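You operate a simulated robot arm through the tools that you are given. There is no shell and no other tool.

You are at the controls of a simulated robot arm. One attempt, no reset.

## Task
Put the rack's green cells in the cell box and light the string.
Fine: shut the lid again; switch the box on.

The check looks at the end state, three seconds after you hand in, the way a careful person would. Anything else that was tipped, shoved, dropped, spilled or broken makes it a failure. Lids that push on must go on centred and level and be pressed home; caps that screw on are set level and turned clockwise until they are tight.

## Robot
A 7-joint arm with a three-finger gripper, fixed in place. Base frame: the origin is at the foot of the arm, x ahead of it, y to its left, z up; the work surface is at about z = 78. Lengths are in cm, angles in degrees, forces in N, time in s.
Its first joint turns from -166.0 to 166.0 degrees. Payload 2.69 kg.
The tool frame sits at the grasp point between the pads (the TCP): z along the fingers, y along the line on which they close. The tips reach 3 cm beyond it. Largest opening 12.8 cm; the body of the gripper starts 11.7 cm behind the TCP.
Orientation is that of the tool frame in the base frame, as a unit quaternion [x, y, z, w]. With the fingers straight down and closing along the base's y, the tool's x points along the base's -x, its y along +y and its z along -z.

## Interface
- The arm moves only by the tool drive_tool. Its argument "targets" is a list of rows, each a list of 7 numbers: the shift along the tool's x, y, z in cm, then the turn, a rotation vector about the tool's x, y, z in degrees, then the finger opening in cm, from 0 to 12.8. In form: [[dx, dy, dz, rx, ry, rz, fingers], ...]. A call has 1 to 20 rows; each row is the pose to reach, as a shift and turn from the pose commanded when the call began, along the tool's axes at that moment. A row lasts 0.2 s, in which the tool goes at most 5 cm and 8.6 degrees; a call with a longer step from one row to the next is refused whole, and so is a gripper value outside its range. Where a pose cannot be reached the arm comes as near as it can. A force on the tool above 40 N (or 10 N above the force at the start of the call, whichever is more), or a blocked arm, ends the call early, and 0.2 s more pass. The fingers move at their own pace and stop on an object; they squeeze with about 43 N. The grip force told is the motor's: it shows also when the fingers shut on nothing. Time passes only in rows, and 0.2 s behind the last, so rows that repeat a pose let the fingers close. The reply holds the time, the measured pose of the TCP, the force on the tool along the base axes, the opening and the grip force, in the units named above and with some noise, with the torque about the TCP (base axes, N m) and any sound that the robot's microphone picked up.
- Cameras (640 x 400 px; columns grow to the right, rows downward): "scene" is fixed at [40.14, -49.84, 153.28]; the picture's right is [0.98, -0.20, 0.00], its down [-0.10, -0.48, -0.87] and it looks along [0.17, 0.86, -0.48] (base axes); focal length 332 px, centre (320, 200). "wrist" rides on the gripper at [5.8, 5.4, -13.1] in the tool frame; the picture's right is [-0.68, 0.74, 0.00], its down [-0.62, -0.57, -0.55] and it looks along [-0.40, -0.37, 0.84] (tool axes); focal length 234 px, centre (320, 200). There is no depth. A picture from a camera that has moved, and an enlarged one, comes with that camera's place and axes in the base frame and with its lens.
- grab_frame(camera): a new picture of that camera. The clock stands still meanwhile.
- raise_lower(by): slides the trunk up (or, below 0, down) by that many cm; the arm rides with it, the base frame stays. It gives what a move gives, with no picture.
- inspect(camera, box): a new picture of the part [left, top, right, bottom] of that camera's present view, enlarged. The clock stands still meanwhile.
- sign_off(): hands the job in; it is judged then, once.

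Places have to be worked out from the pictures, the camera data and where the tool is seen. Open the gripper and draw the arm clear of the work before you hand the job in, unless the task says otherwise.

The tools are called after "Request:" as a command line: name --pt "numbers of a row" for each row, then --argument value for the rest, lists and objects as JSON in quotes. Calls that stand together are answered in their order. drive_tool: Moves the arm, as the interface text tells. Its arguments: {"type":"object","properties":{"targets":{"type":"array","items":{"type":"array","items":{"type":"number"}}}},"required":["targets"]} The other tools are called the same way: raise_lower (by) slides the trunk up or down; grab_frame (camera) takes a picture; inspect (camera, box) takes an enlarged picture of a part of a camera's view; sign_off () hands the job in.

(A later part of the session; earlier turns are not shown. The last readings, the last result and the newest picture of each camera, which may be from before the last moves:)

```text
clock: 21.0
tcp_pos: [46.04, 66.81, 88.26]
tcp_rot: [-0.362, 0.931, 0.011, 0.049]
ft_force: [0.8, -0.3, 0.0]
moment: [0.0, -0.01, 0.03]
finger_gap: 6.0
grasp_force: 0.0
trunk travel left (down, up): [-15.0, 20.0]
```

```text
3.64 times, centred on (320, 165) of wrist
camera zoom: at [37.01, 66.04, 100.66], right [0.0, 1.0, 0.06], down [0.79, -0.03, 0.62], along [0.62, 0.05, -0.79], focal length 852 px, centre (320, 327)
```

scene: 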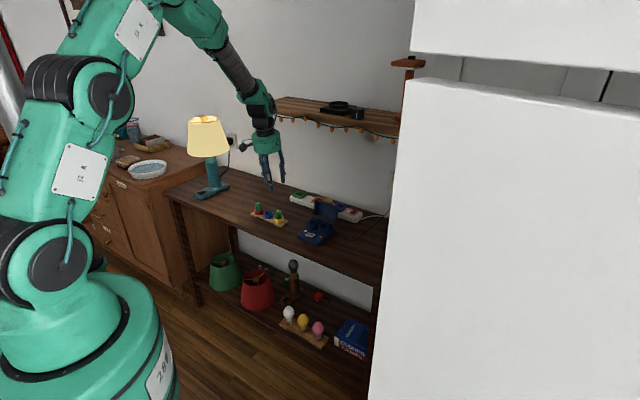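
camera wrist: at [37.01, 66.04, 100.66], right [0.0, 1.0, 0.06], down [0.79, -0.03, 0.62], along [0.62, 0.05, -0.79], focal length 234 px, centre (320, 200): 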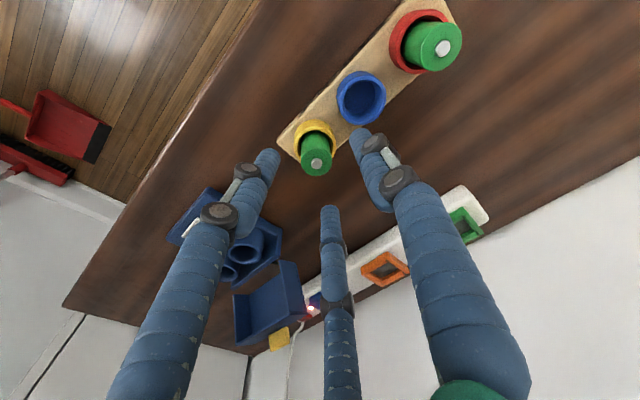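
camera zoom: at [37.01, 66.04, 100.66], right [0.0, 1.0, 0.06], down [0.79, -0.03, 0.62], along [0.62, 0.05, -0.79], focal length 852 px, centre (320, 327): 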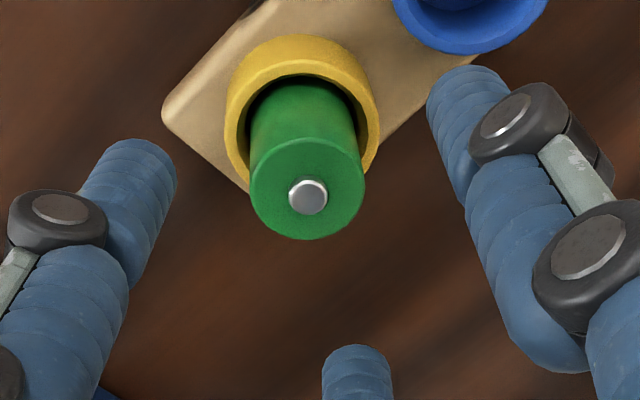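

The cell is ~0.4 cm off in tool x, consistent with my estimate given the tilt. I correct, descend so the tips stop just above the ring, then close.

Request:
drive_tool --pt "0.3 0.1 0.6 0 0 0 6" --pt "0.4 0.1 1.6 0 0 0 6" --pt "0.5 0.1 2.6 0 0 0 6" --pt "0.53 0.1 3.25 0 0 0 6" --pt "0.53 0.1 3.25 0 0 0 6"

Request:
inspect --camera "scene" --box '[240, 180, 310, 236]'

Request:
inspect --camera "wrist" --box '[250, 110, 390, 220]'

```text
clock: 22.2
tcp_pos: [45.88, 66.84, 85.13]
tcp_rot: [-0.362, 0.931, 0.011, 0.051]
ft_force: [-0.6, 0.2, 0.2]
moment: [-0.03, -0.01, 0.0]
finger_gap: 6.02
grasp_force: 0.1
trunk travel left (down, up): [-15.0, 20.0]
```

```text
7.14 times, centred on (275, 208) of scene
camera zoom: at [40.14, -49.84, 153.28], right [0.98, -0.2, 0.0], down [-0.1, -0.48, -0.87], along [0.17, 0.86, -0.48], focal length 2371 px, centre (641, 143)
```

zoom: 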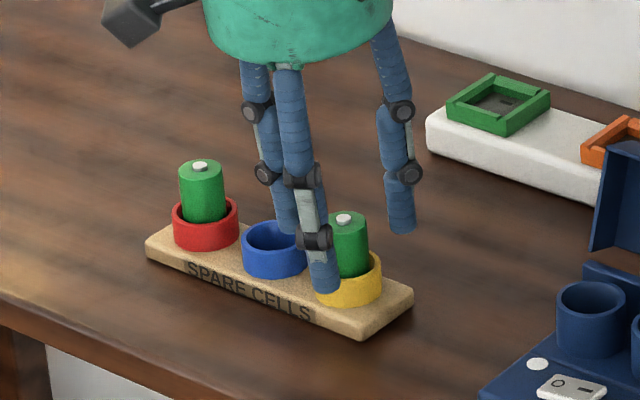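

```text
3.64 times, centred on (320, 165) of wrist
camera zoom: at [36.85, 66.02, 97.41], right [0.0, 1.0, 0.06], down [0.79, -0.03, 0.62], along [0.62, 0.05, -0.78], focal length 852 px, centre (320, 327)
```

zoom: 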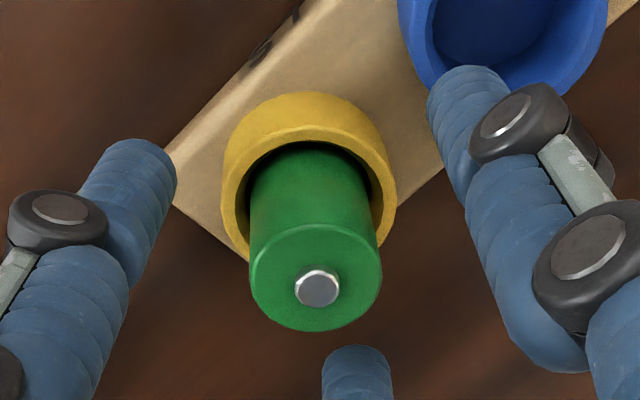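

The cell is centred between the fingers. I close on it.

Request:
drive_tool --pt "0 0 0 0 0 0 4" --pt "0 0 0 0 0 0 2.8" --pt "0 0 0 0 0 0 1.5" --pt "0 0 0 0 0 0 1.5"

Request:
inspect --camera "wrist" --box '[250, 110, 390, 220]'

Request:
inspect --camera "scene" --box '[240, 180, 310, 236]'

```text
clock: 23.2
tcp_pos: [45.87, 66.77, 85.08]
tcp_rot: [-0.363, 0.93, 0.012, 0.051]
ft_force: [1.1, 0.1, 0.9]
moment: [0.01, -0.03, -0.01]
finger_gap: 2.38
grasp_force: 42.6
trunk travel left (down, up): [-15.0, 20.0]
```

```text
3.64 times, centred on (320, 165) of wrist
camera zoom: at [36.84, 66.01, 97.43], right [0.0, 1.0, 0.06], down [0.79, -0.03, 0.62], along [0.62, 0.05, -0.78], focal length 852 px, centre (320, 327)
```

zoom: 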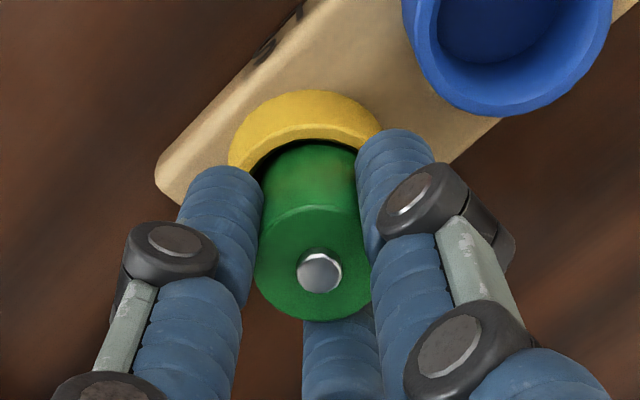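

```text
7.14 times, centred on (275, 208) of scene
camera zoom: at [40.14, -49.84, 153.28], right [0.98, -0.2, 0.0], down [-0.1, -0.48, -0.87], along [0.17, 0.86, -0.48], focal length 2371 px, centre (641, 143)
```

zoom: 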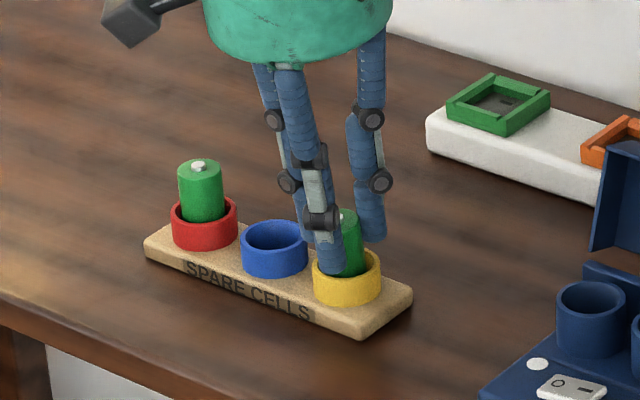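

Cell is held (gap 2.38). I lift it straight up out of the ring.

Request:
drive_tool --pt "-0.1 -0.015 -1 0 0 0 1.5" --pt "-0.21 -0.03 -2 0 0 0 1.5" --pt "-0.31 -0.045 -3 0 0 0 1.5" --pt "-0.52 -0.07 -5 0 0 0 1.5" --pt "-0.73 -0.1 -7 0 0 0 1.5" --pt "-1.04 -0.15 -10 0 0 0 1.5" --pt "-1.04 -0.15 -10 0 0 0 1.5"

Request:
inspect --camera "scene" --box '[240, 170, 310, 226]'

Request:
inspect --camera "wrist" --box '[250, 110, 390, 220]'

```text
clock: 24.8
tcp_pos: [45.76, 66.77, 95.24]
tcp_rot: [-0.363, 0.93, 0.012, 0.05]
ft_force: [0.2, 0.1, -1.2]
moment: [0.03, -0.02, 0.0]
finger_gap: 2.38
grasp_force: 42.9
trunk travel left (down, up): [-15.0, 20.0]
```

```text
7.14 times, centred on (275, 198) of scene
camera zoom: at [40.14, -49.84, 153.28], right [0.98, -0.2, 0.0], down [-0.1, -0.48, -0.87], along [0.17, 0.86, -0.48], focal length 2371 px, centre (641, 214)
```

zoom: 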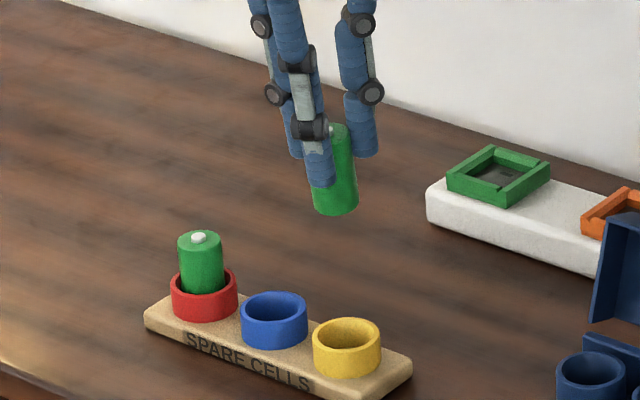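

```text
3.64 times, centred on (320, 165) of wrist
camera zoom: at [36.89, 66.0, 107.51], right [0.0, 1.0, 0.06], down [0.79, -0.04, 0.62], along [0.62, 0.05, -0.78], focal length 852 px, centre (320, 327)
```

zoom: 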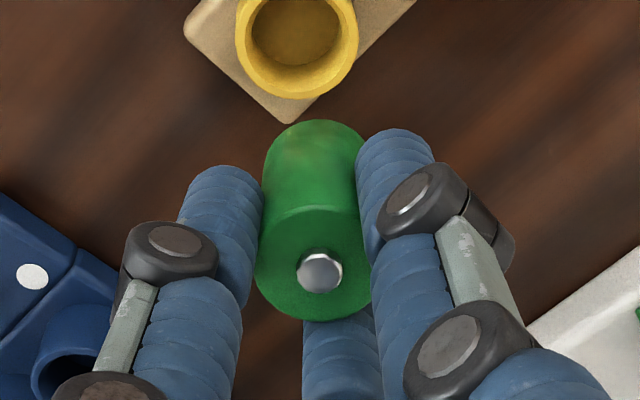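

The first cell is out cleanly (length ≈4.6 cm, bottom ~5.4 cm below TCP). I carry it at height to hover above the right-hand cup (62.2, 54.5).

Request:
drive_tool --pt "-0.2 -2 0 0 0 0 1.5" --pt "-0.4 -5 0.1 0 0 0 1.5" --pt "-0.8 -9 0.2 0 0 0 1.5" --pt "-1.3 -13 0.4 0 0 0 1.5" --pt "-2 -16.5 0.5 0 0 0 1.5" --pt "-2.6 -19 0.6 0 0 0 1.5" --pt "-3 -20.15 0.65 0 0 0 1.5" --pt "-3 -20.15 0.65 0 0 0 1.5"

Request:
grab_frame --camera "wrist"

Request:
grab_frame --camera "scene"

Request:
inspect --camera "scene" --box '[280, 160, 360, 250]'

```text
clock: 26.6
tcp_pos: [61.69, 53.87, 95.13]
tcp_rot: [-0.363, 0.93, 0.012, 0.05]
ft_force: [-1.1, 0.3, -0.5]
moment: [0.03, 0.0, 0.02]
finger_gap: 2.4
grasp_force: 43.0
trunk travel left (down, up): [-15.0, 20.0]
```

```text
taken
camera wrist: at [52.79, 53.08, 107.46], right [0.0, 1.0, 0.06], down [0.79, -0.03, 0.62], along [0.62, 0.05, -0.79], focal length 234 px, centre (320, 200)
```

wrist: 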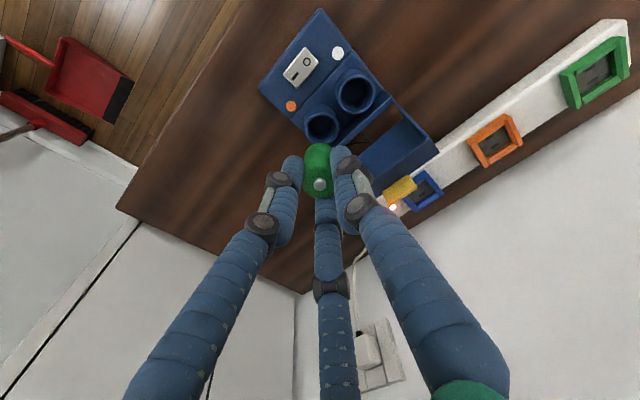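

```text
taken
```

scene: 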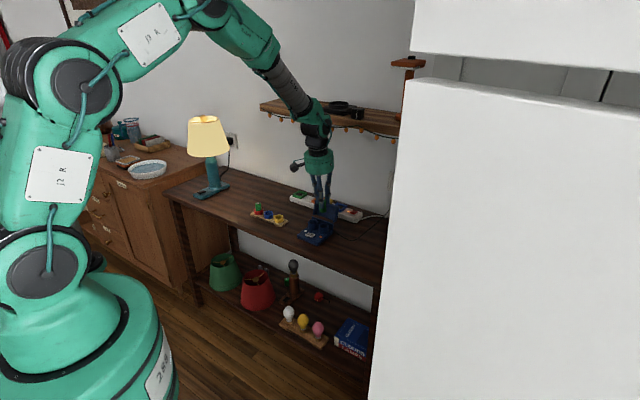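

```text
4.44 times, centred on (320, 205) of scene
camera zoom: at [40.14, -49.84, 153.28], right [0.98, -0.2, 0.0], down [-0.1, -0.48, -0.87], along [0.17, 0.86, -0.48], focal length 1475 px, centre (320, 178)
```

zoom: 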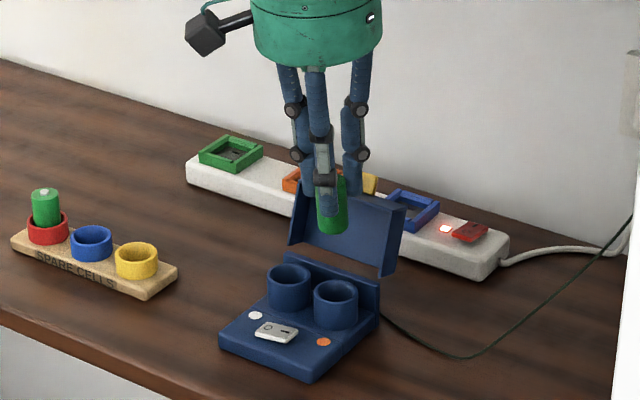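

Good hover, nothing touched. I zoom on the wrist view to measure the cups from here.

Request:
inspect --camera "wrist" --box '[240, 0, 440, 200]'

Request:
inspect --camera "scene" --box '[292, 190, 352, 246]'

```text
2.00 times, centred on (340, 100) of wrist
camera zoom: at [52.79, 53.08, 107.46], right [0.0, 1.0, 0.06], down [0.79, -0.03, 0.62], along [0.62, 0.05, -0.79], focal length 468 px, centre (280, 400)
```

zoom: 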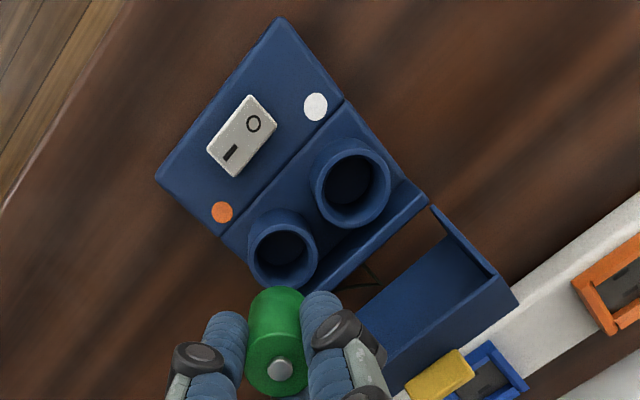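

```text
7.14 times, centred on (322, 218) of scene
camera zoom: at [40.14, -49.84, 153.28], right [0.98, -0.2, 0.0], down [-0.1, -0.48, -0.87], along [0.17, 0.86, -0.48], focal length 2371 px, centre (306, 71)
```

zoom: 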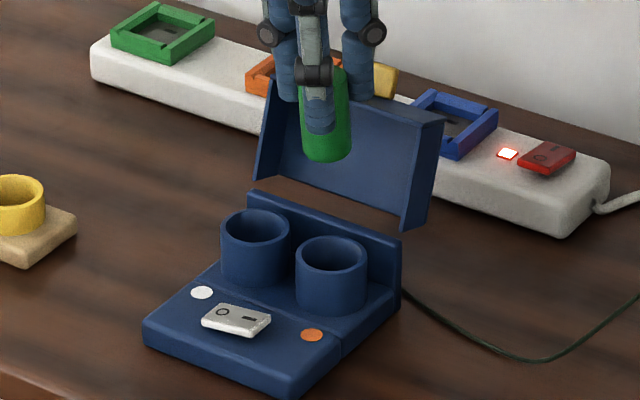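

Right-hand cup centre refined to about (62.0, 54.7), rim z≈82.8; the cell hangs vertical. I descend to about 1 cm above the rim and recheck.

Request:
drive_tool --pt "0 0.3 1 0 0 0 1.5" --pt "0 0.52 2.5 0 0 0 1.5" --pt "0 0.52 4 0 0 0 1.5" --pt "0 0.52 5.2 0 0 0 1.5" --pt "-0.02 0.52 5.93 0 0 0 1.5" --pt "-0.02 0.52 5.93 0 0 0 1.5"

Request:
inspect --camera "wrist" --box '[240, 60, 400, 220]'

Request:
inspect --camera "scene" --box '[297, 200, 347, 240]'

```text
clock: 28.0
tcp_pos: [61.94, 54.78, 89.17]
tcp_rot: [-0.362, 0.931, 0.012, 0.051]
ft_force: [0.9, 0.1, -1.2]
moment: [0.03, 0.02, -0.01]
finger_gap: 2.39
grasp_force: 43.1
trunk travel left (down, up): [-15.0, 20.0]
```

```text
2.50 times, centred on (320, 140) of wrist
camera zoom: at [52.91, 53.93, 101.55], right [0.0, 1.0, 0.06], down [0.79, -0.03, 0.62], along [0.62, 0.05, -0.78], focal length 585 px, centre (320, 350)
```

zoom: 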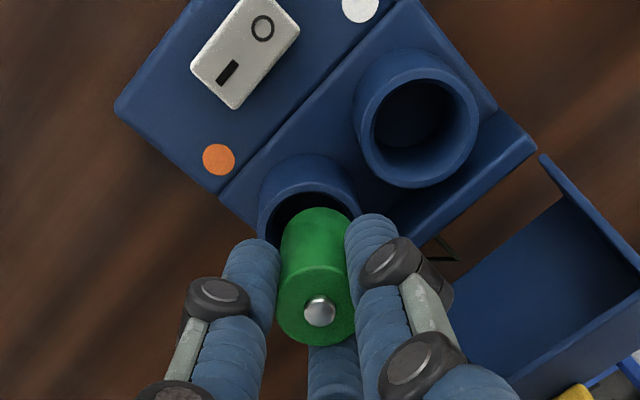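

```text
10.00 times, centred on (322, 220) of scene
camera zoom: at [40.14, -49.84, 153.28], right [0.98, -0.2, 0.0], down [-0.1, -0.48, -0.87], along [0.17, 0.86, -0.48], focal length 3319 px, centre (300, 0)
```

zoom: 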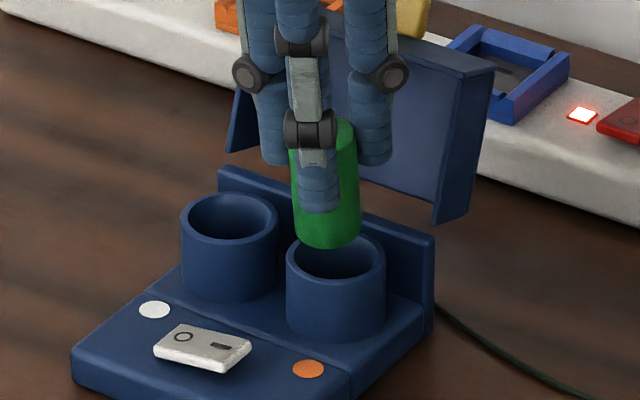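

Cell bottom is ~0.3 cm short of the cup centre (needs +0.28 x, −0.15 y). I correct and lower about halfway in, checking force.

Request:
drive_tool --pt "-0.1 -0.3 0.02 0 0 0 1.5" --pt "-0.06 -0.29 0.45 0 0 0 1.5" --pt "-0.02 -0.28 0.85 0 0 0 1.5" --pt "0.02 -0.28 1.25 0 0 0 1.5" --pt "0.07 -0.27 1.65 0 0 0 1.5" --pt "0.07 -0.27 1.65 0 0 0 1.5"

Request:
inspect --camera "wrist" --box '[240, 60, 400, 220]'

Request:
inspect --camera "scene" --box '[297, 200, 347, 240]'

```text
clock: 29.4
tcp_pos: [62.13, 54.51, 87.55]
tcp_rot: [-0.362, 0.931, 0.011, 0.05]
ft_force: [0.1, -0.2, -0.7]
moment: [-0.04, 0.03, 0.01]
finger_gap: 2.38
grasp_force: 43.1
trunk travel left (down, up): [-15.0, 20.0]
```

```text
2.50 times, centred on (320, 140) of wrist
camera zoom: at [53.2, 53.76, 99.89], right [0.0, 1.0, 0.06], down [0.79, -0.03, 0.62], along [0.62, 0.05, -0.78], focal length 585 px, centre (320, 350)
```

zoom: 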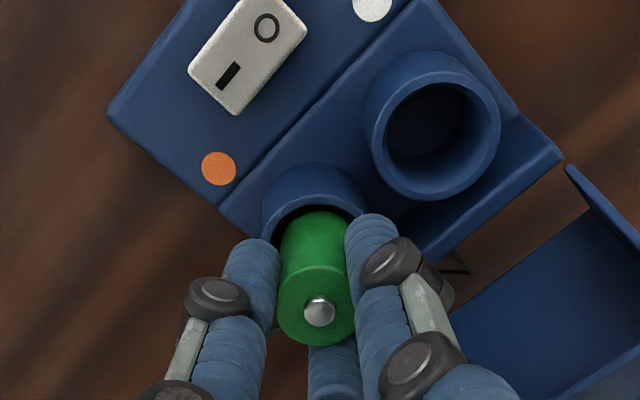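

```text
10.00 times, centred on (322, 220) of scene
camera zoom: at [40.14, -49.84, 153.28], right [0.98, -0.2, 0.0], down [-0.1, -0.48, -0.87], along [0.17, 0.86, -0.48], focal length 3319 px, centre (300, 0)
```

zoom: 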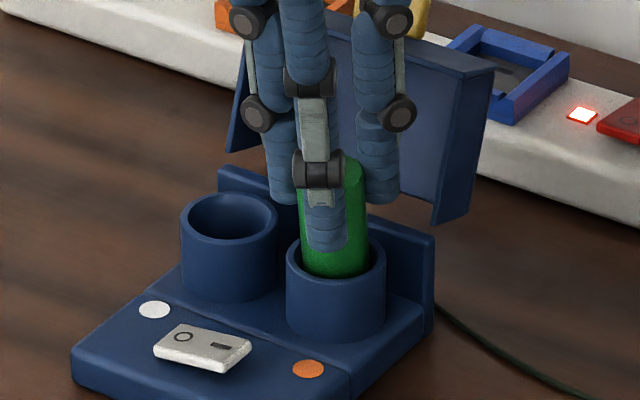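

The cell enters the cup centred and without force. I lower further until the tips are close to the rim.

Request:
drive_tool --pt "0.04 0 0.4 0 0 0 1.5" --pt "0.08 0.01 0.8 0 0 0 1.5" --pt "0.12 0.02 1.2 0 0 0 1.5" --pt "0.12 0.02 1.2 0 0 0 1.5"

Request:
inspect --camera "wrist" --box '[240, 60, 400, 220]'

Request:
inspect --camera "scene" --box '[297, 200, 347, 240]'

```text
clock: 30.4
tcp_pos: [62.23, 54.59, 86.41]
tcp_rot: [-0.363, 0.93, 0.011, 0.051]
ft_force: [-0.5, 0.3, -0.2]
moment: [-0.05, -0.02, -0.01]
finger_gap: 2.34
grasp_force: 42.4
trunk travel left (down, up): [-15.0, 20.0]
```

```text
2.50 times, centred on (320, 140) of wrist
camera zoom: at [53.22, 53.78, 98.66], right [0.0, 1.0, 0.06], down [0.79, -0.03, 0.62], along [0.62, 0.05, -0.78], focal length 585 px, centre (320, 350)
```

zoom: 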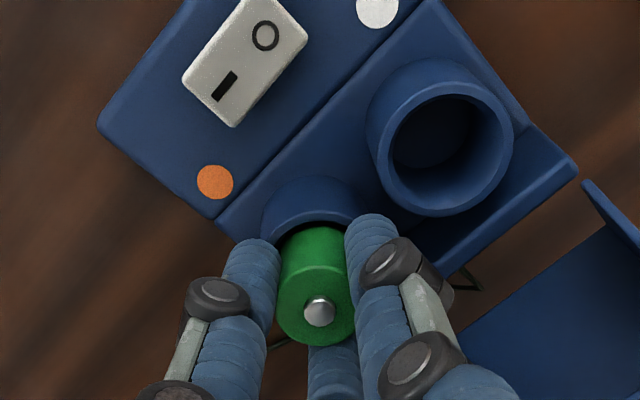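

```text
10.00 times, centred on (322, 220) of scene
camera zoom: at [40.14, -49.84, 153.28], right [0.98, -0.2, 0.0], down [-0.1, -0.48, -0.87], along [0.17, 0.86, -0.48], focal length 3319 px, centre (300, 0)
```

zoom: 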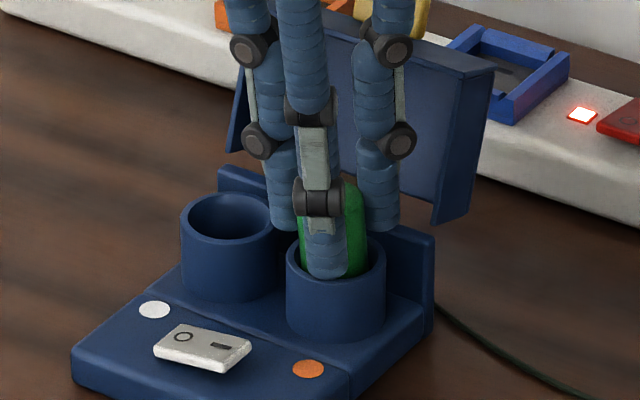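

Nearly bottomed, tips just above the rim. I release with a small opening so the cell drops the last few millimetres, then look.

Request:
drive_tool --pt "0 0 0 0 0 0 2.8" --pt "0 0 0 0 0 0 3.6" --pt "0 0 0 0 0 0 4.2" --pt "0 0 0 0 0 0 4.2"

Request:
inspect --camera "wrist" --box '[240, 60, 400, 220]'

Request:
inspect --camera "scene" --box '[297, 200, 347, 240]'

```text
clock: 31.4
tcp_pos: [62.28, 54.64, 86.33]
tcp_rot: [-0.363, 0.93, 0.012, 0.05]
ft_force: [0.6, 0.5, -1.2]
moment: [0.01, -0.05, -0.02]
finger_gap: 4.2
grasp_force: 0.0
trunk travel left (down, up): [-15.0, 20.0]
```

```text
2.50 times, centred on (320, 140) of wrist
camera zoom: at [53.21, 53.78, 98.67], right [0.0, 1.0, 0.06], down [0.79, -0.03, 0.62], along [0.62, 0.05, -0.78], focal length 585 px, centre (320, 350)
```

zoom: 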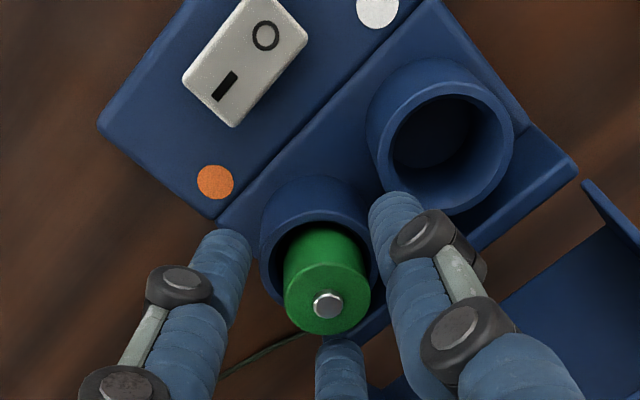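

```text
10.00 times, centred on (322, 220) of scene
camera zoom: at [40.14, -49.84, 153.28], right [0.98, -0.2, 0.0], down [-0.1, -0.48, -0.87], along [0.17, 0.86, -0.48], focal length 3319 px, centre (300, 0)
```

zoom: 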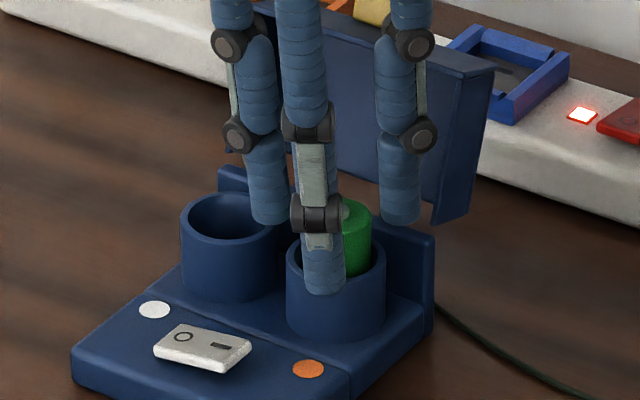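

The first cell sits in the cup. I lift straight up and travel to above the red-ring cell at (38.4, 74.4).

Request:
drive_tool --pt "-0.2 -0.03 -2 0 0 0 4.2" --pt "-0.5 -0.07 -5 0 0 0 4.2" --pt "-0.87 -0.12 -8.5 0 0 0 4.2" --pt "-1.22 -0.17 -11.94 0 0 0 5" --pt "-0.7 3.6 -12.05 0 0 0 6" --pt "-0.1 8 -12.2 0 0 0 6" --pt "0.5 12.4 -12.3 0 0 0 6" --pt "1.1 16.8 -12.4 0 0 0 6" --pt "1.8 21.2 -12.5 0 0 0 6" --pt "2.4 25.6 -12.7 0 0 0 6" --pt "2.9 29 -12.8 0 0 0 6" --pt "3.1 30.6 -12.8 0 0 0 6" --pt "3.1 30.6 -12.8 0 0 0 6"

Request:
inspect --camera "wrist" --box '[240, 60, 400, 220]'

Request:
inspect --camera "scene" --box '[240, 160, 350, 248]'

```text
clock: 34.2
tcp_pos: [38.17, 74.41, 98.4]
tcp_rot: [-0.362, 0.931, 0.011, 0.05]
ft_force: [1.1, 0.4, 1.0]
moment: [0.01, -0.06, -0.01]
finger_gap: 6.01
grasp_force: 0.0
trunk travel left (down, up): [-15.0, 20.0]
```

```text
2.50 times, centred on (320, 140) of wrist
camera zoom: at [29.14, 73.52, 110.69], right [0.0, 1.0, 0.06], down [0.79, -0.03, 0.62], along [0.62, 0.05, -0.78], focal length 585 px, centre (320, 350)
```

zoom: 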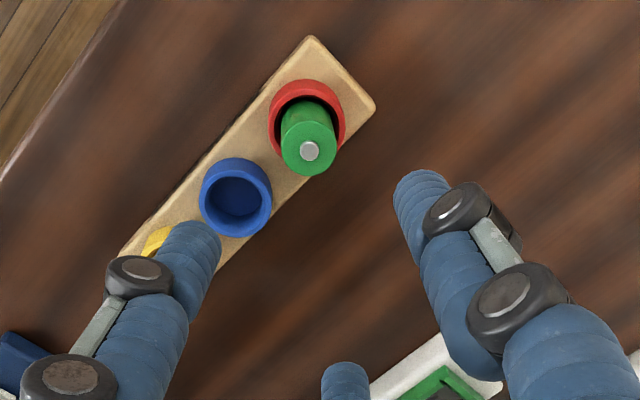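

```text
4.55 times, centred on (295, 204) of scene
camera zoom: at [40.14, -49.84, 153.28], right [0.98, -0.2, 0.0], down [-0.1, -0.48, -0.87], along [0.17, 0.86, -0.48], focal length 1509 px, centre (434, 182)
```

zoom: 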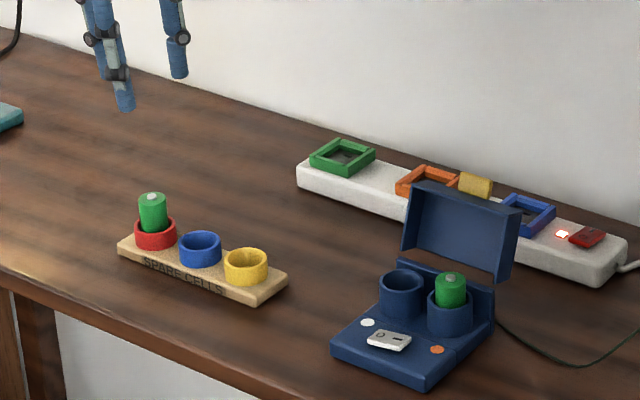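

First cell in place, everything else undisturbed. I descend to just above the red-ring cell for fine alignment.

Request:
drive_tool --pt "0.3 0.04 3 0 0 0 6" --pt "0.6 0.09 6 0 0 0 6" --pt "0.9 0.13 9 0 0 0 6" --pt "1.05 0.15 10.15 0 0 0 6" --pt "1.05 0.15 10.15 0 0 0 6"

Request:
inspect --camera "wrist" --box '[250, 110, 390, 220]'

```text
clock: 35.4
tcp_pos: [38.15, 74.34, 88.08]
tcp_rot: [-0.362, 0.931, 0.011, 0.05]
ft_force: [0.3, 0.4, -0.1]
moment: [0.0, -0.01, -0.01]
finger_gap: 6.0
grasp_force: 0.0
trunk travel left (down, up): [-15.0, 20.0]
```

```text
3.64 times, centred on (320, 165) of wrist
camera zoom: at [29.17, 73.56, 100.44], right [0.0, 1.0, 0.06], down [0.79, -0.03, 0.62], along [0.62, 0.05, -0.78], focal length 852 px, centre (320, 327)
```

zoom: 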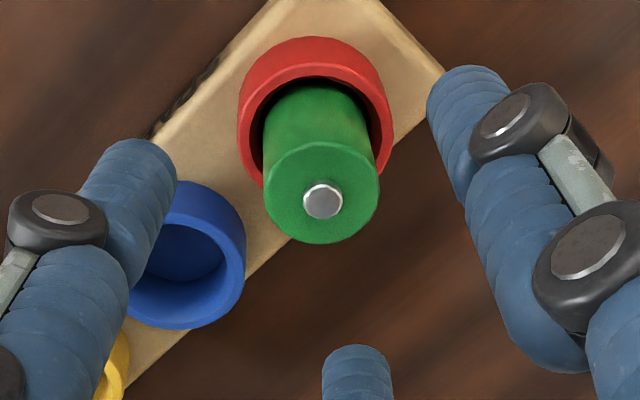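

I correct by (−0.2, +0.2) and descend around the cell to the same grasp height, then check before closing.

Request:
drive_tool --pt "0.1 0.3 0.4 0 0 0 6" --pt "0.2 0.33 1.4 0 0 0 6" --pt "0.28 0.33 2.3 0 0 0 6" --pt "0.34 0.33 3.0 0 0 0 6" --pt "0.34 0.33 3.0 0 0 0 6"

Request:
inspect --camera "wrist" --box '[250, 110, 390, 220]'

```text
clock: 36.6
tcp_pos: [37.84, 74.51, 84.97]
tcp_rot: [-0.362, 0.931, 0.011, 0.051]
ft_force: [0.5, 0.9, -0.5]
moment: [0.02, 0.0, 0.04]
finger_gap: 5.98
grasp_force: 0.1
trunk travel left (down, up): [-15.0, 20.0]
```

```text
3.64 times, centred on (320, 165) of wrist
camera zoom: at [28.98, 73.71, 97.39], right [0.0, 1.0, 0.06], down [0.79, -0.03, 0.62], along [0.62, 0.05, -0.78], focal length 852 px, centre (320, 327)
```

zoom: 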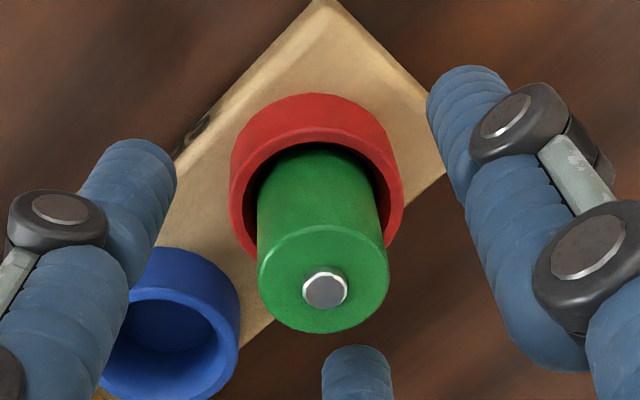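

Centred within about 0.1 cm; I nudge slightly and close.

Request:
drive_tool --pt "-0.06 0.08 0 0 0 0 5" --pt "-0.06 0.08 0 0 0 0 3.5" --pt "-0.06 0.08 0 0 0 0 2.8" --pt "-0.06 0.08 0 0 0 0 1.5" --pt "-0.06 0.08 0 0 0 0 1.5"

Request:
inspect --camera "wrist" --box '[250, 110, 390, 220]'

```text
clock: 37.8
tcp_pos: [37.87, 74.59, 85.14]
tcp_rot: [-0.362, 0.931, 0.011, 0.052]
ft_force: [-0.8, 0.2, 0.3]
moment: [0.0, 0.02, 0.0]
finger_gap: 2.4
grasp_force: 42.7
trunk travel left (down, up): [-15.0, 20.0]
```

```text
3.64 times, centred on (320, 165) of wrist
camera zoom: at [28.94, 73.8, 97.4], right [0.0, 1.0, 0.06], down [0.79, -0.03, 0.62], along [0.62, 0.05, -0.78], focal length 852 px, centre (320, 327)
```

zoom: 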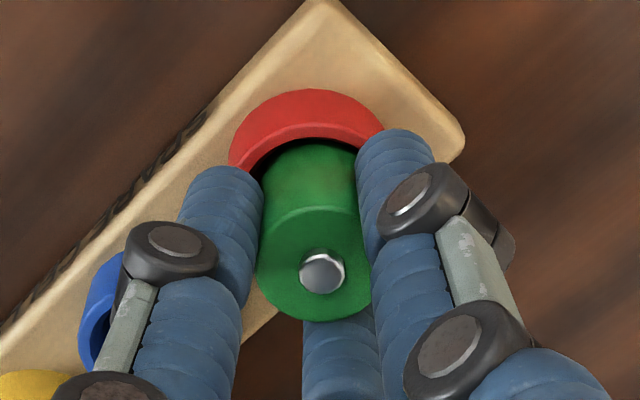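

The rack seems to have shifted or turned slightly as the fingers closed. I check with the scene camera before going on.

Request:
inspect --camera "scene" --box '[230, 180, 310, 236]'

Request:
grab_frame --camera "wrist"

```text
7.14 times, centred on (270, 208) of scene
camera zoom: at [40.14, -49.84, 153.28], right [0.98, -0.2, 0.0], down [-0.1, -0.48, -0.87], along [0.17, 0.86, -0.48], focal length 2371 px, centre (677, 143)
```

zoom: 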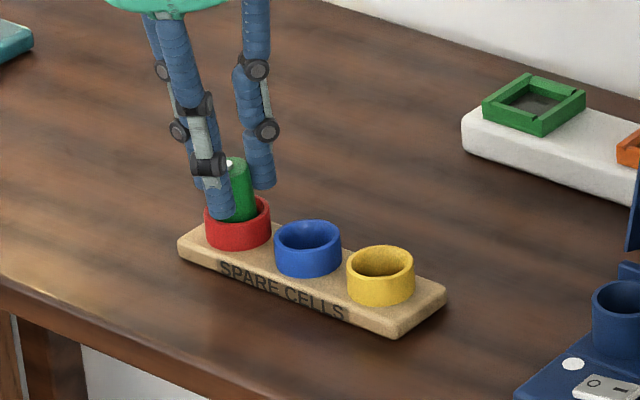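

```text
taken
camera wrist: at [28.94, 73.8, 97.4], right [0.0, 1.0, 0.06], down [0.79, -0.03, 0.62], along [0.62, 0.05, -0.78], focal length 234 px, centre (320, 200)
```

wrist: 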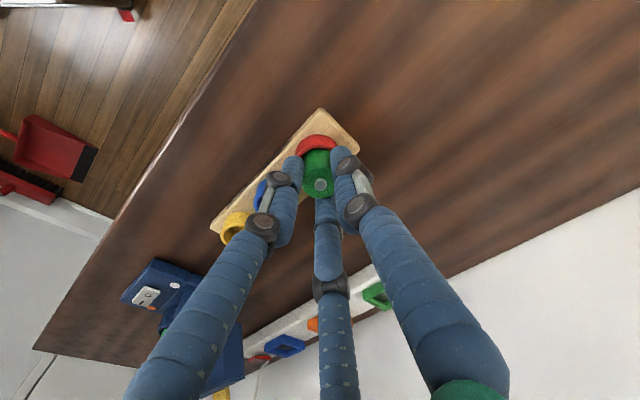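

The rack shifted only a couple of millimetres, still flat in place. I lift the second cell straight up.

Request:
drive_tool --pt "-0.1 -0.015 -1 0 0 0 1.5" --pt "-0.21 -0.03 -2 0 0 0 1.5" --pt "-0.31 -0.045 -3 0 0 0 1.5" --pt "-0.52 -0.07 -5 0 0 0 1.5" --pt "-0.73 -0.1 -7 0 0 0 1.5" --pt "-1.04 -0.15 -10 0 0 0 1.5" --pt "-1.04 -0.15 -10 0 0 0 1.5"

Request:
inspect --camera "scene" --box '[230, 170, 310, 226]'

Request:
inspect --camera "wrist" --box '[250, 110, 390, 220]'

```text
clock: 39.4
tcp_pos: [37.98, 74.5, 95.38]
tcp_rot: [-0.362, 0.931, 0.011, 0.051]
ft_force: [0.1, -0.9, -0.9]
moment: [0.03, -0.03, -0.02]
finger_gap: 2.38
grasp_force: 42.5
trunk travel left (down, up): [-15.0, 20.0]
```

```text
7.14 times, centred on (270, 198) of scene
camera zoom: at [40.14, -49.84, 153.28], right [0.98, -0.2, 0.0], down [-0.1, -0.48, -0.87], along [0.17, 0.86, -0.48], focal length 2371 px, centre (677, 214)
```

zoom: 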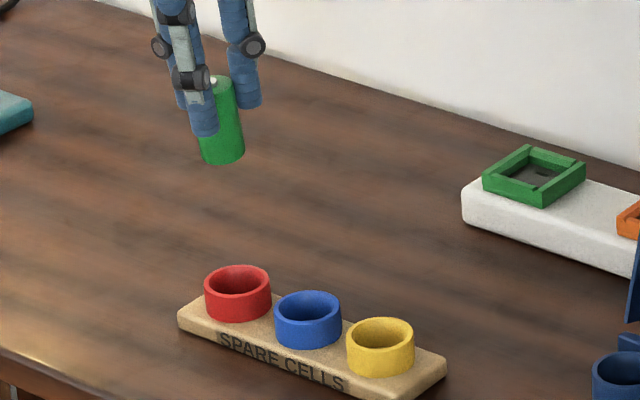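

```text
3.64 times, centred on (320, 165) of wrist
camera zoom: at [28.94, 73.77, 107.5], right [0.0, 1.0, 0.06], down [0.79, -0.03, 0.62], along [0.62, 0.05, -0.78], focal length 852 px, centre (320, 327)
```

zoom: 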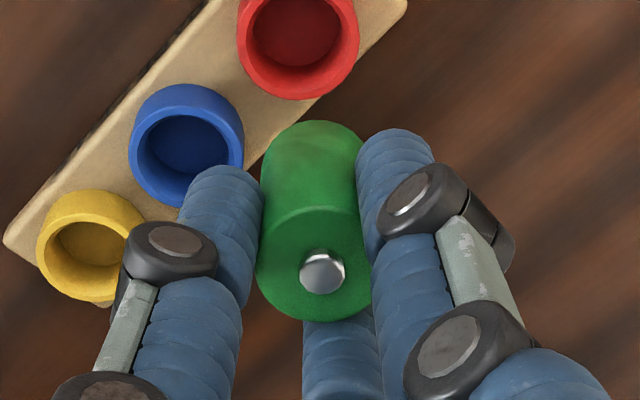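

Second cell is out cleanly. I carry it to hover above the left-hand cup at about (58.9, 58.2).

Request:
drive_tool --pt "-0.2 -2 0 0 0 0 1.5" --pt "-0.6 -5.5 0.1 0 0 0 1.5" --pt "-1.1 -9.5 0.25 0 0 0 1.5" --pt "-1.7 -13.5 0.4 0 0 0 1.5" --pt "-2.4 -17.5 0.5 0 0 0 1.5" --pt "-3.1 -21.5 0.6 0 0 0 1.5" --pt "-3.8 -24.5 0.7 0 0 0 1.5" --pt "-4.15 -26.1 0.8 0 0 0 1.5" --pt "-4.15 -26.1 0.8 0 0 0 1.5"

Request:
inspect --camera "wrist" --box '[240, 40, 400, 200]'

Request:
inspect --camera "scene" --box '[287, 186, 347, 242]'

```text
clock: 41.4
tcp_pos: [58.78, 58.22, 95.3]
tcp_rot: [-0.362, 0.931, 0.011, 0.05]
ft_force: [0.3, 0.4, -0.2]
moment: [0.04, 0.01, -0.02]
finger_gap: 2.41
grasp_force: 43.7
trunk travel left (down, up): [-15.0, 20.0]
```

```text
2.50 times, centred on (320, 120) of wrist
camera zoom: at [49.74, 57.41, 107.54], right [0.0, 1.0, 0.06], down [0.79, -0.03, 0.62], along [0.62, 0.05, -0.79], focal length 585 px, centre (320, 400)
```

zoom: 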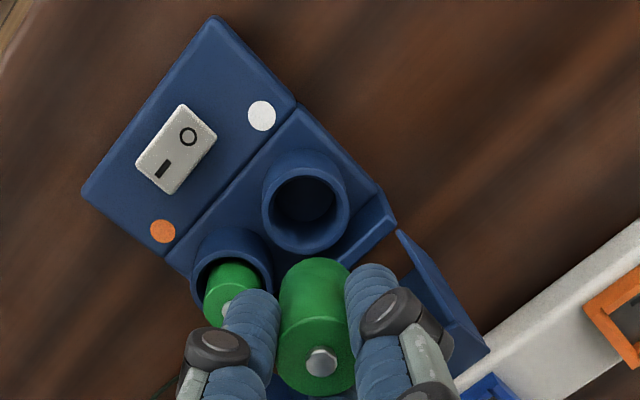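

```text
7.14 times, centred on (317, 214) of scene
camera zoom: at [40.14, -49.84, 153.28], right [0.98, -0.2, 0.0], down [-0.1, -0.48, -0.87], along [0.17, 0.86, -0.48], focal length 2371 px, centre (341, 100)
```

zoom: 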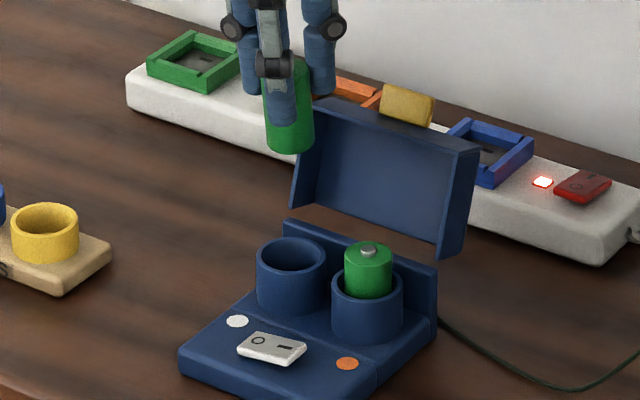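

Hover is right; I make a 0.1 cm correction and descend to about 1 cm above the rim, then recheck.

Request:
drive_tool --pt "0.15 -0.05 1.6 0 0 0 1.5" --pt "0.3 -0.05 3.2 0 0 0 1.5" --pt "0.45 -0.05 4.8 0 0 0 1.5" --pt "0.58 -0.05 5.8 0 0 0 1.5" --pt "0.64 -0.05 6.37 0 0 0 1.5" --pt "0.64 -0.05 6.37 0 0 0 1.5"

Request:
inspect --camera "wrist" --box '[240, 60, 400, 220]'

Request:
inspect --camera "scene" --box '[292, 200, 342, 240]'

```text
clock: 42.8
tcp_pos: [58.91, 58.17, 88.94]
tcp_rot: [-0.362, 0.931, 0.011, 0.051]
ft_force: [0.4, -0.3, -0.1]
moment: [-0.03, 0.01, 0.04]
finger_gap: 2.42
grasp_force: 42.9
trunk travel left (down, up): [-15.0, 20.0]
```

```text
2.50 times, centred on (320, 140) of wrist
camera zoom: at [49.82, 57.31, 101.09], right [0.0, 1.0, 0.06], down [0.79, -0.03, 0.62], along [0.62, 0.05, -0.78], focal length 585 px, centre (320, 350)
```

zoom: 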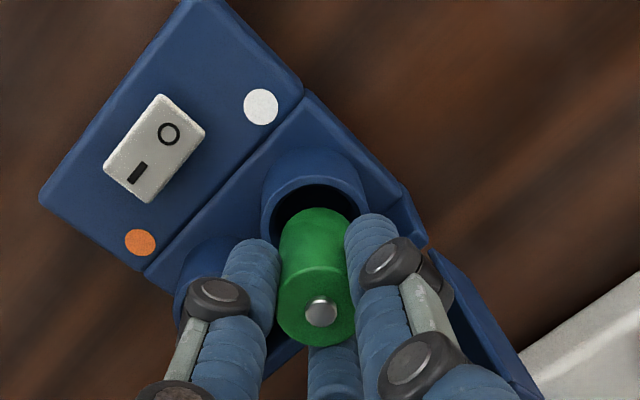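

```text
10.00 times, centred on (317, 220) of scene
camera zoom: at [40.14, -49.84, 153.28], right [0.98, -0.2, 0.0], down [-0.1, -0.48, -0.87], along [0.17, 0.86, -0.48], focal length 3319 px, centre (350, 0)
```

zoom: 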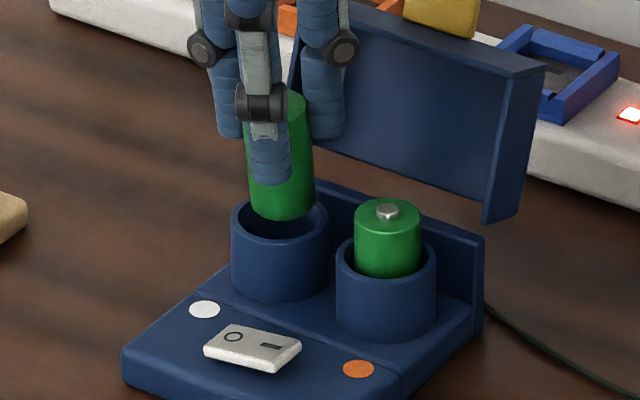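

Both views show the cell aligned with the cup (within ~0.1–0.2 cm). I lower it gently into the rim.

Request:
drive_tool --pt "0.04 0.02 0.4 0 0 0 1.5" --pt "0.08 0.03 0.8 0 0 0 1.5" --pt "0.12 0.04 1.2 0 0 0 1.5" --pt "0.15 0.05 1.5 0 0 0 1.5" --pt "0.15 0.05 1.5 0 0 0 1.5"

Request:
inspect --camera "wrist" --box '[240, 60, 400, 220]'

Request:
inspect --camera "scene" --box '[292, 200, 342, 240]'

```text
clock: 44.0
tcp_pos: [58.79, 58.21, 87.31]
tcp_rot: [-0.363, 0.93, 0.011, 0.051]
ft_force: [0.3, 0.4, -0.7]
moment: [0.01, 0.01, 0.0]
finger_gap: 2.38
grasp_force: 42.8
trunk travel left (down, up): [-15.0, 20.0]
```

```text
2.50 times, centred on (320, 140) of wrist
camera zoom: at [49.79, 57.34, 99.56], right [0.0, 1.0, 0.06], down [0.79, -0.03, 0.62], along [0.62, 0.05, -0.78], focal length 585 px, centre (320, 350)
```

zoom: 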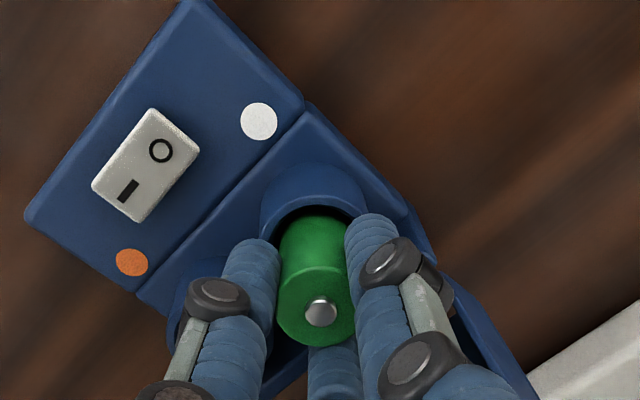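

```text
10.00 times, centred on (317, 220) of scene
camera zoom: at [40.14, -49.84, 153.28], right [0.98, -0.2, 0.0], down [-0.1, -0.48, -0.87], along [0.17, 0.86, -0.48], focal length 3319 px, centre (350, 0)
```

zoom: 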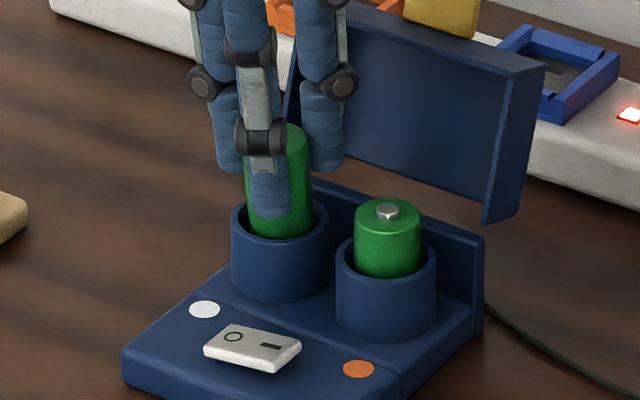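

The cell is inside the cup with no contact force. I lower the last centimetre.

Request:
drive_tool --pt "0.04 0.01 0.35 0 0 0 1.5" --pt "0.07 0.01 0.65 0 0 0 1.5" --pt "0.1 0.02 0.95 0 0 0 1.5" --pt "0.1 0.02 0.95 0 0 0 1.5"

Request:
inspect --camera "wrist" --box '[240, 60, 400, 220]'

Request:
inspect --camera "scene" --box '[292, 200, 342, 240]'

```text
clock: 45.0
tcp_pos: [58.74, 58.24, 86.3]
tcp_rot: [-0.362, 0.931, 0.012, 0.05]
ft_force: [-1.0, -0.5, -0.8]
moment: [0.02, 0.08, -0.02]
finger_gap: 2.37
grasp_force: 42.9
trunk travel left (down, up): [-15.0, 20.0]
```

```text
2.50 times, centred on (320, 140) of wrist
camera zoom: at [49.8, 57.34, 98.6], right [0.0, 1.0, 0.06], down [0.79, -0.03, 0.62], along [0.62, 0.05, -0.78], focal length 585 px, centre (320, 350)
```

zoom: 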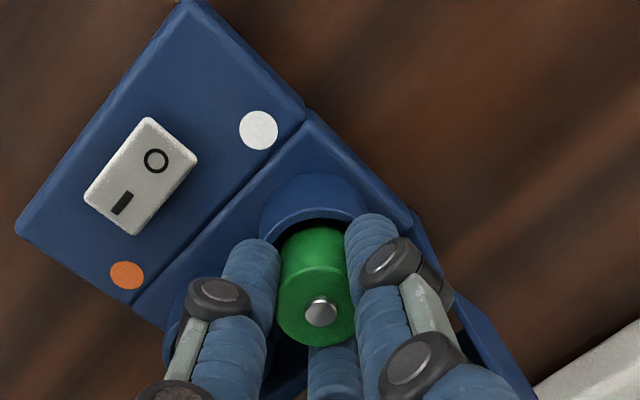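

```text
10.00 times, centred on (317, 220) of scene
camera zoom: at [40.14, -49.84, 153.28], right [0.98, -0.2, 0.0], down [-0.1, -0.48, -0.87], along [0.17, 0.86, -0.48], focal length 3319 px, centre (350, 0)
```

zoom: 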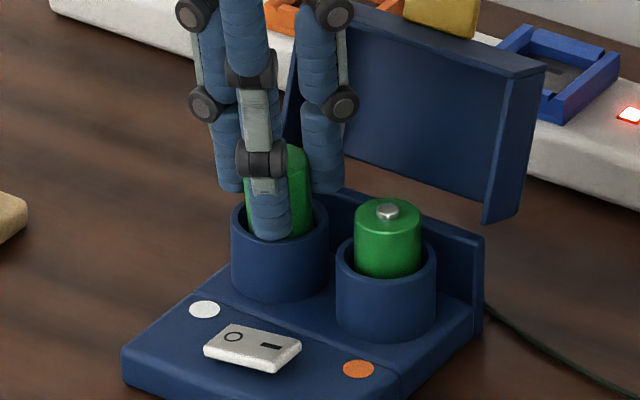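

Same depth as the first one at release. I open a little, then look before lifting.

Request:
drive_tool --pt "0 0 0 0 0 0 2.8" --pt "0 0 0 0 0 0 3.4" --pt "0 0 0 0 0 0 3.9" --pt "0 0 0 0 0 0 3.9"

Request:
inspect --camera "wrist" --box '[240, 60, 400, 220]'

Request:
inspect --camera "scene" --box '[292, 200, 342, 240]'

```text
clock: 46.0
tcp_pos: [58.78, 58.25, 86.37]
tcp_rot: [-0.363, 0.931, 0.011, 0.051]
ft_force: [0.8, -0.2, -1.2]
moment: [0.02, -0.01, 0.01]
finger_gap: 3.9
grasp_force: 0.0
trunk travel left (down, up): [-15.0, 20.0]
```

```text
2.50 times, centred on (320, 140) of wrist
camera zoom: at [49.81, 57.34, 98.61], right [0.0, 1.0, 0.06], down [0.79, -0.03, 0.62], along [0.62, 0.05, -0.78], focal length 585 px, centre (320, 350)
```

zoom: 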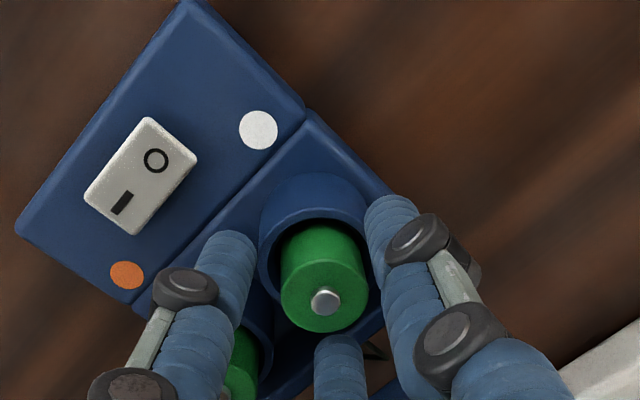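

```text
10.00 times, centred on (317, 220) of scene
camera zoom: at [40.14, -49.84, 153.28], right [0.98, -0.2, 0.0], down [-0.1, -0.48, -0.87], along [0.17, 0.86, -0.48], focal length 3319 px, centre (350, 0)
```

zoom: 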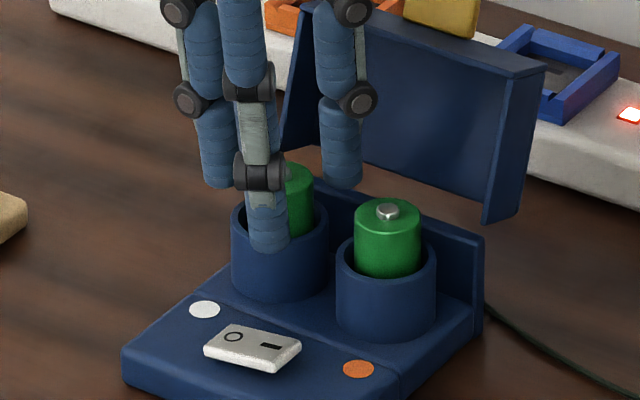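

Both cells are seated. I lift clear, close the fingers, and tilt about 27° so the bundle can reach behind the upright lid's tab while the wrist stays away from the shelf.

Request:
drive_tool --pt "-0.2 -0.03 -2 0 0 0 3.9" --pt "-0.5 -0.07 -5 0 0 0 3.9" --pt "-0.87 -0.12 -8.5 0 0 0 3.9" --pt "-1.22 -0.17 -11.9 0 0 0 3" --pt "-1.3 -1 -13 0 -7 0 0" --pt "-1.3 -1.8 -13 0 -14 0 0" --pt "-1.3 -2.6 -13 0 -21 0 0" --pt "-1.3 -2.6 -13 0 -21 0 0"

Request:
grab_frame --camera "wrist"

Request:
inspect --camera "scene" --box '[287, 180, 357, 242]'

Request:
grab_frame --camera "scene"

```text
clock: 47.8
tcp_pos: [60.36, 56.35, 99.55]
tcp_rot: [-0.353, 0.906, 0.078, 0.22]
ft_force: [-0.7, 0.1, 0.5]
moment: [0.04, -0.01, -0.01]
finger_gap: 0.21
grasp_force: 31.6
trunk travel left (down, up): [-15.0, 20.0]
```

```text
taken
camera wrist: at [48.5, 52.76, 108.36], right [-0.06, 0.95, 0.3], down [0.6, -0.21, 0.78], along [0.8, 0.22, -0.56], focal length 234 px, centre (320, 200)
```

wrist: 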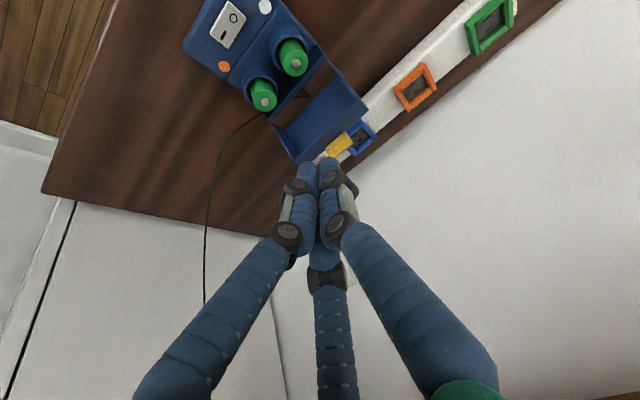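

```text
6.45 times, centred on (322, 211) of scene
camera zoom: at [40.14, -49.84, 153.28], right [0.98, -0.2, 0.0], down [-0.1, -0.48, -0.87], along [0.17, 0.86, -0.48], focal length 2141 px, centre (307, 129)
```

zoom: 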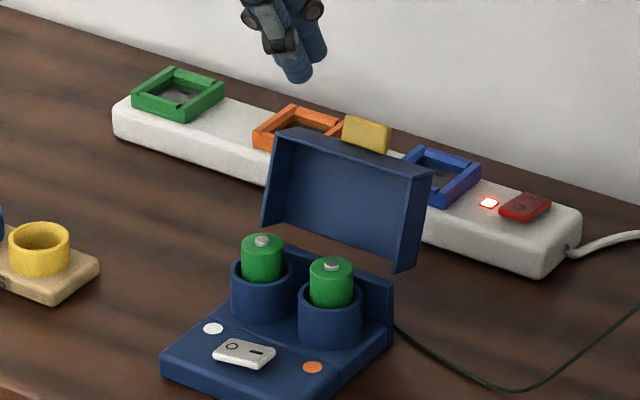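

```text
taken
```

scene: 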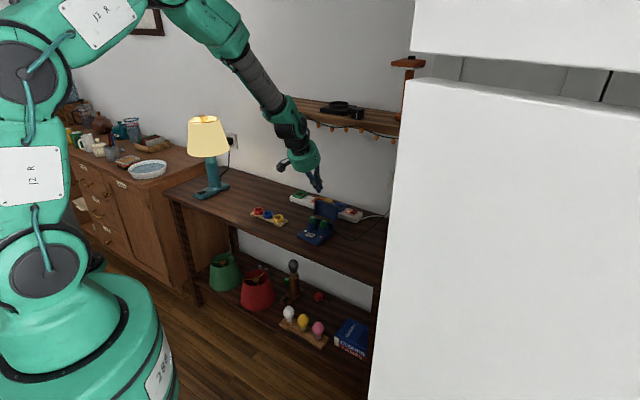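

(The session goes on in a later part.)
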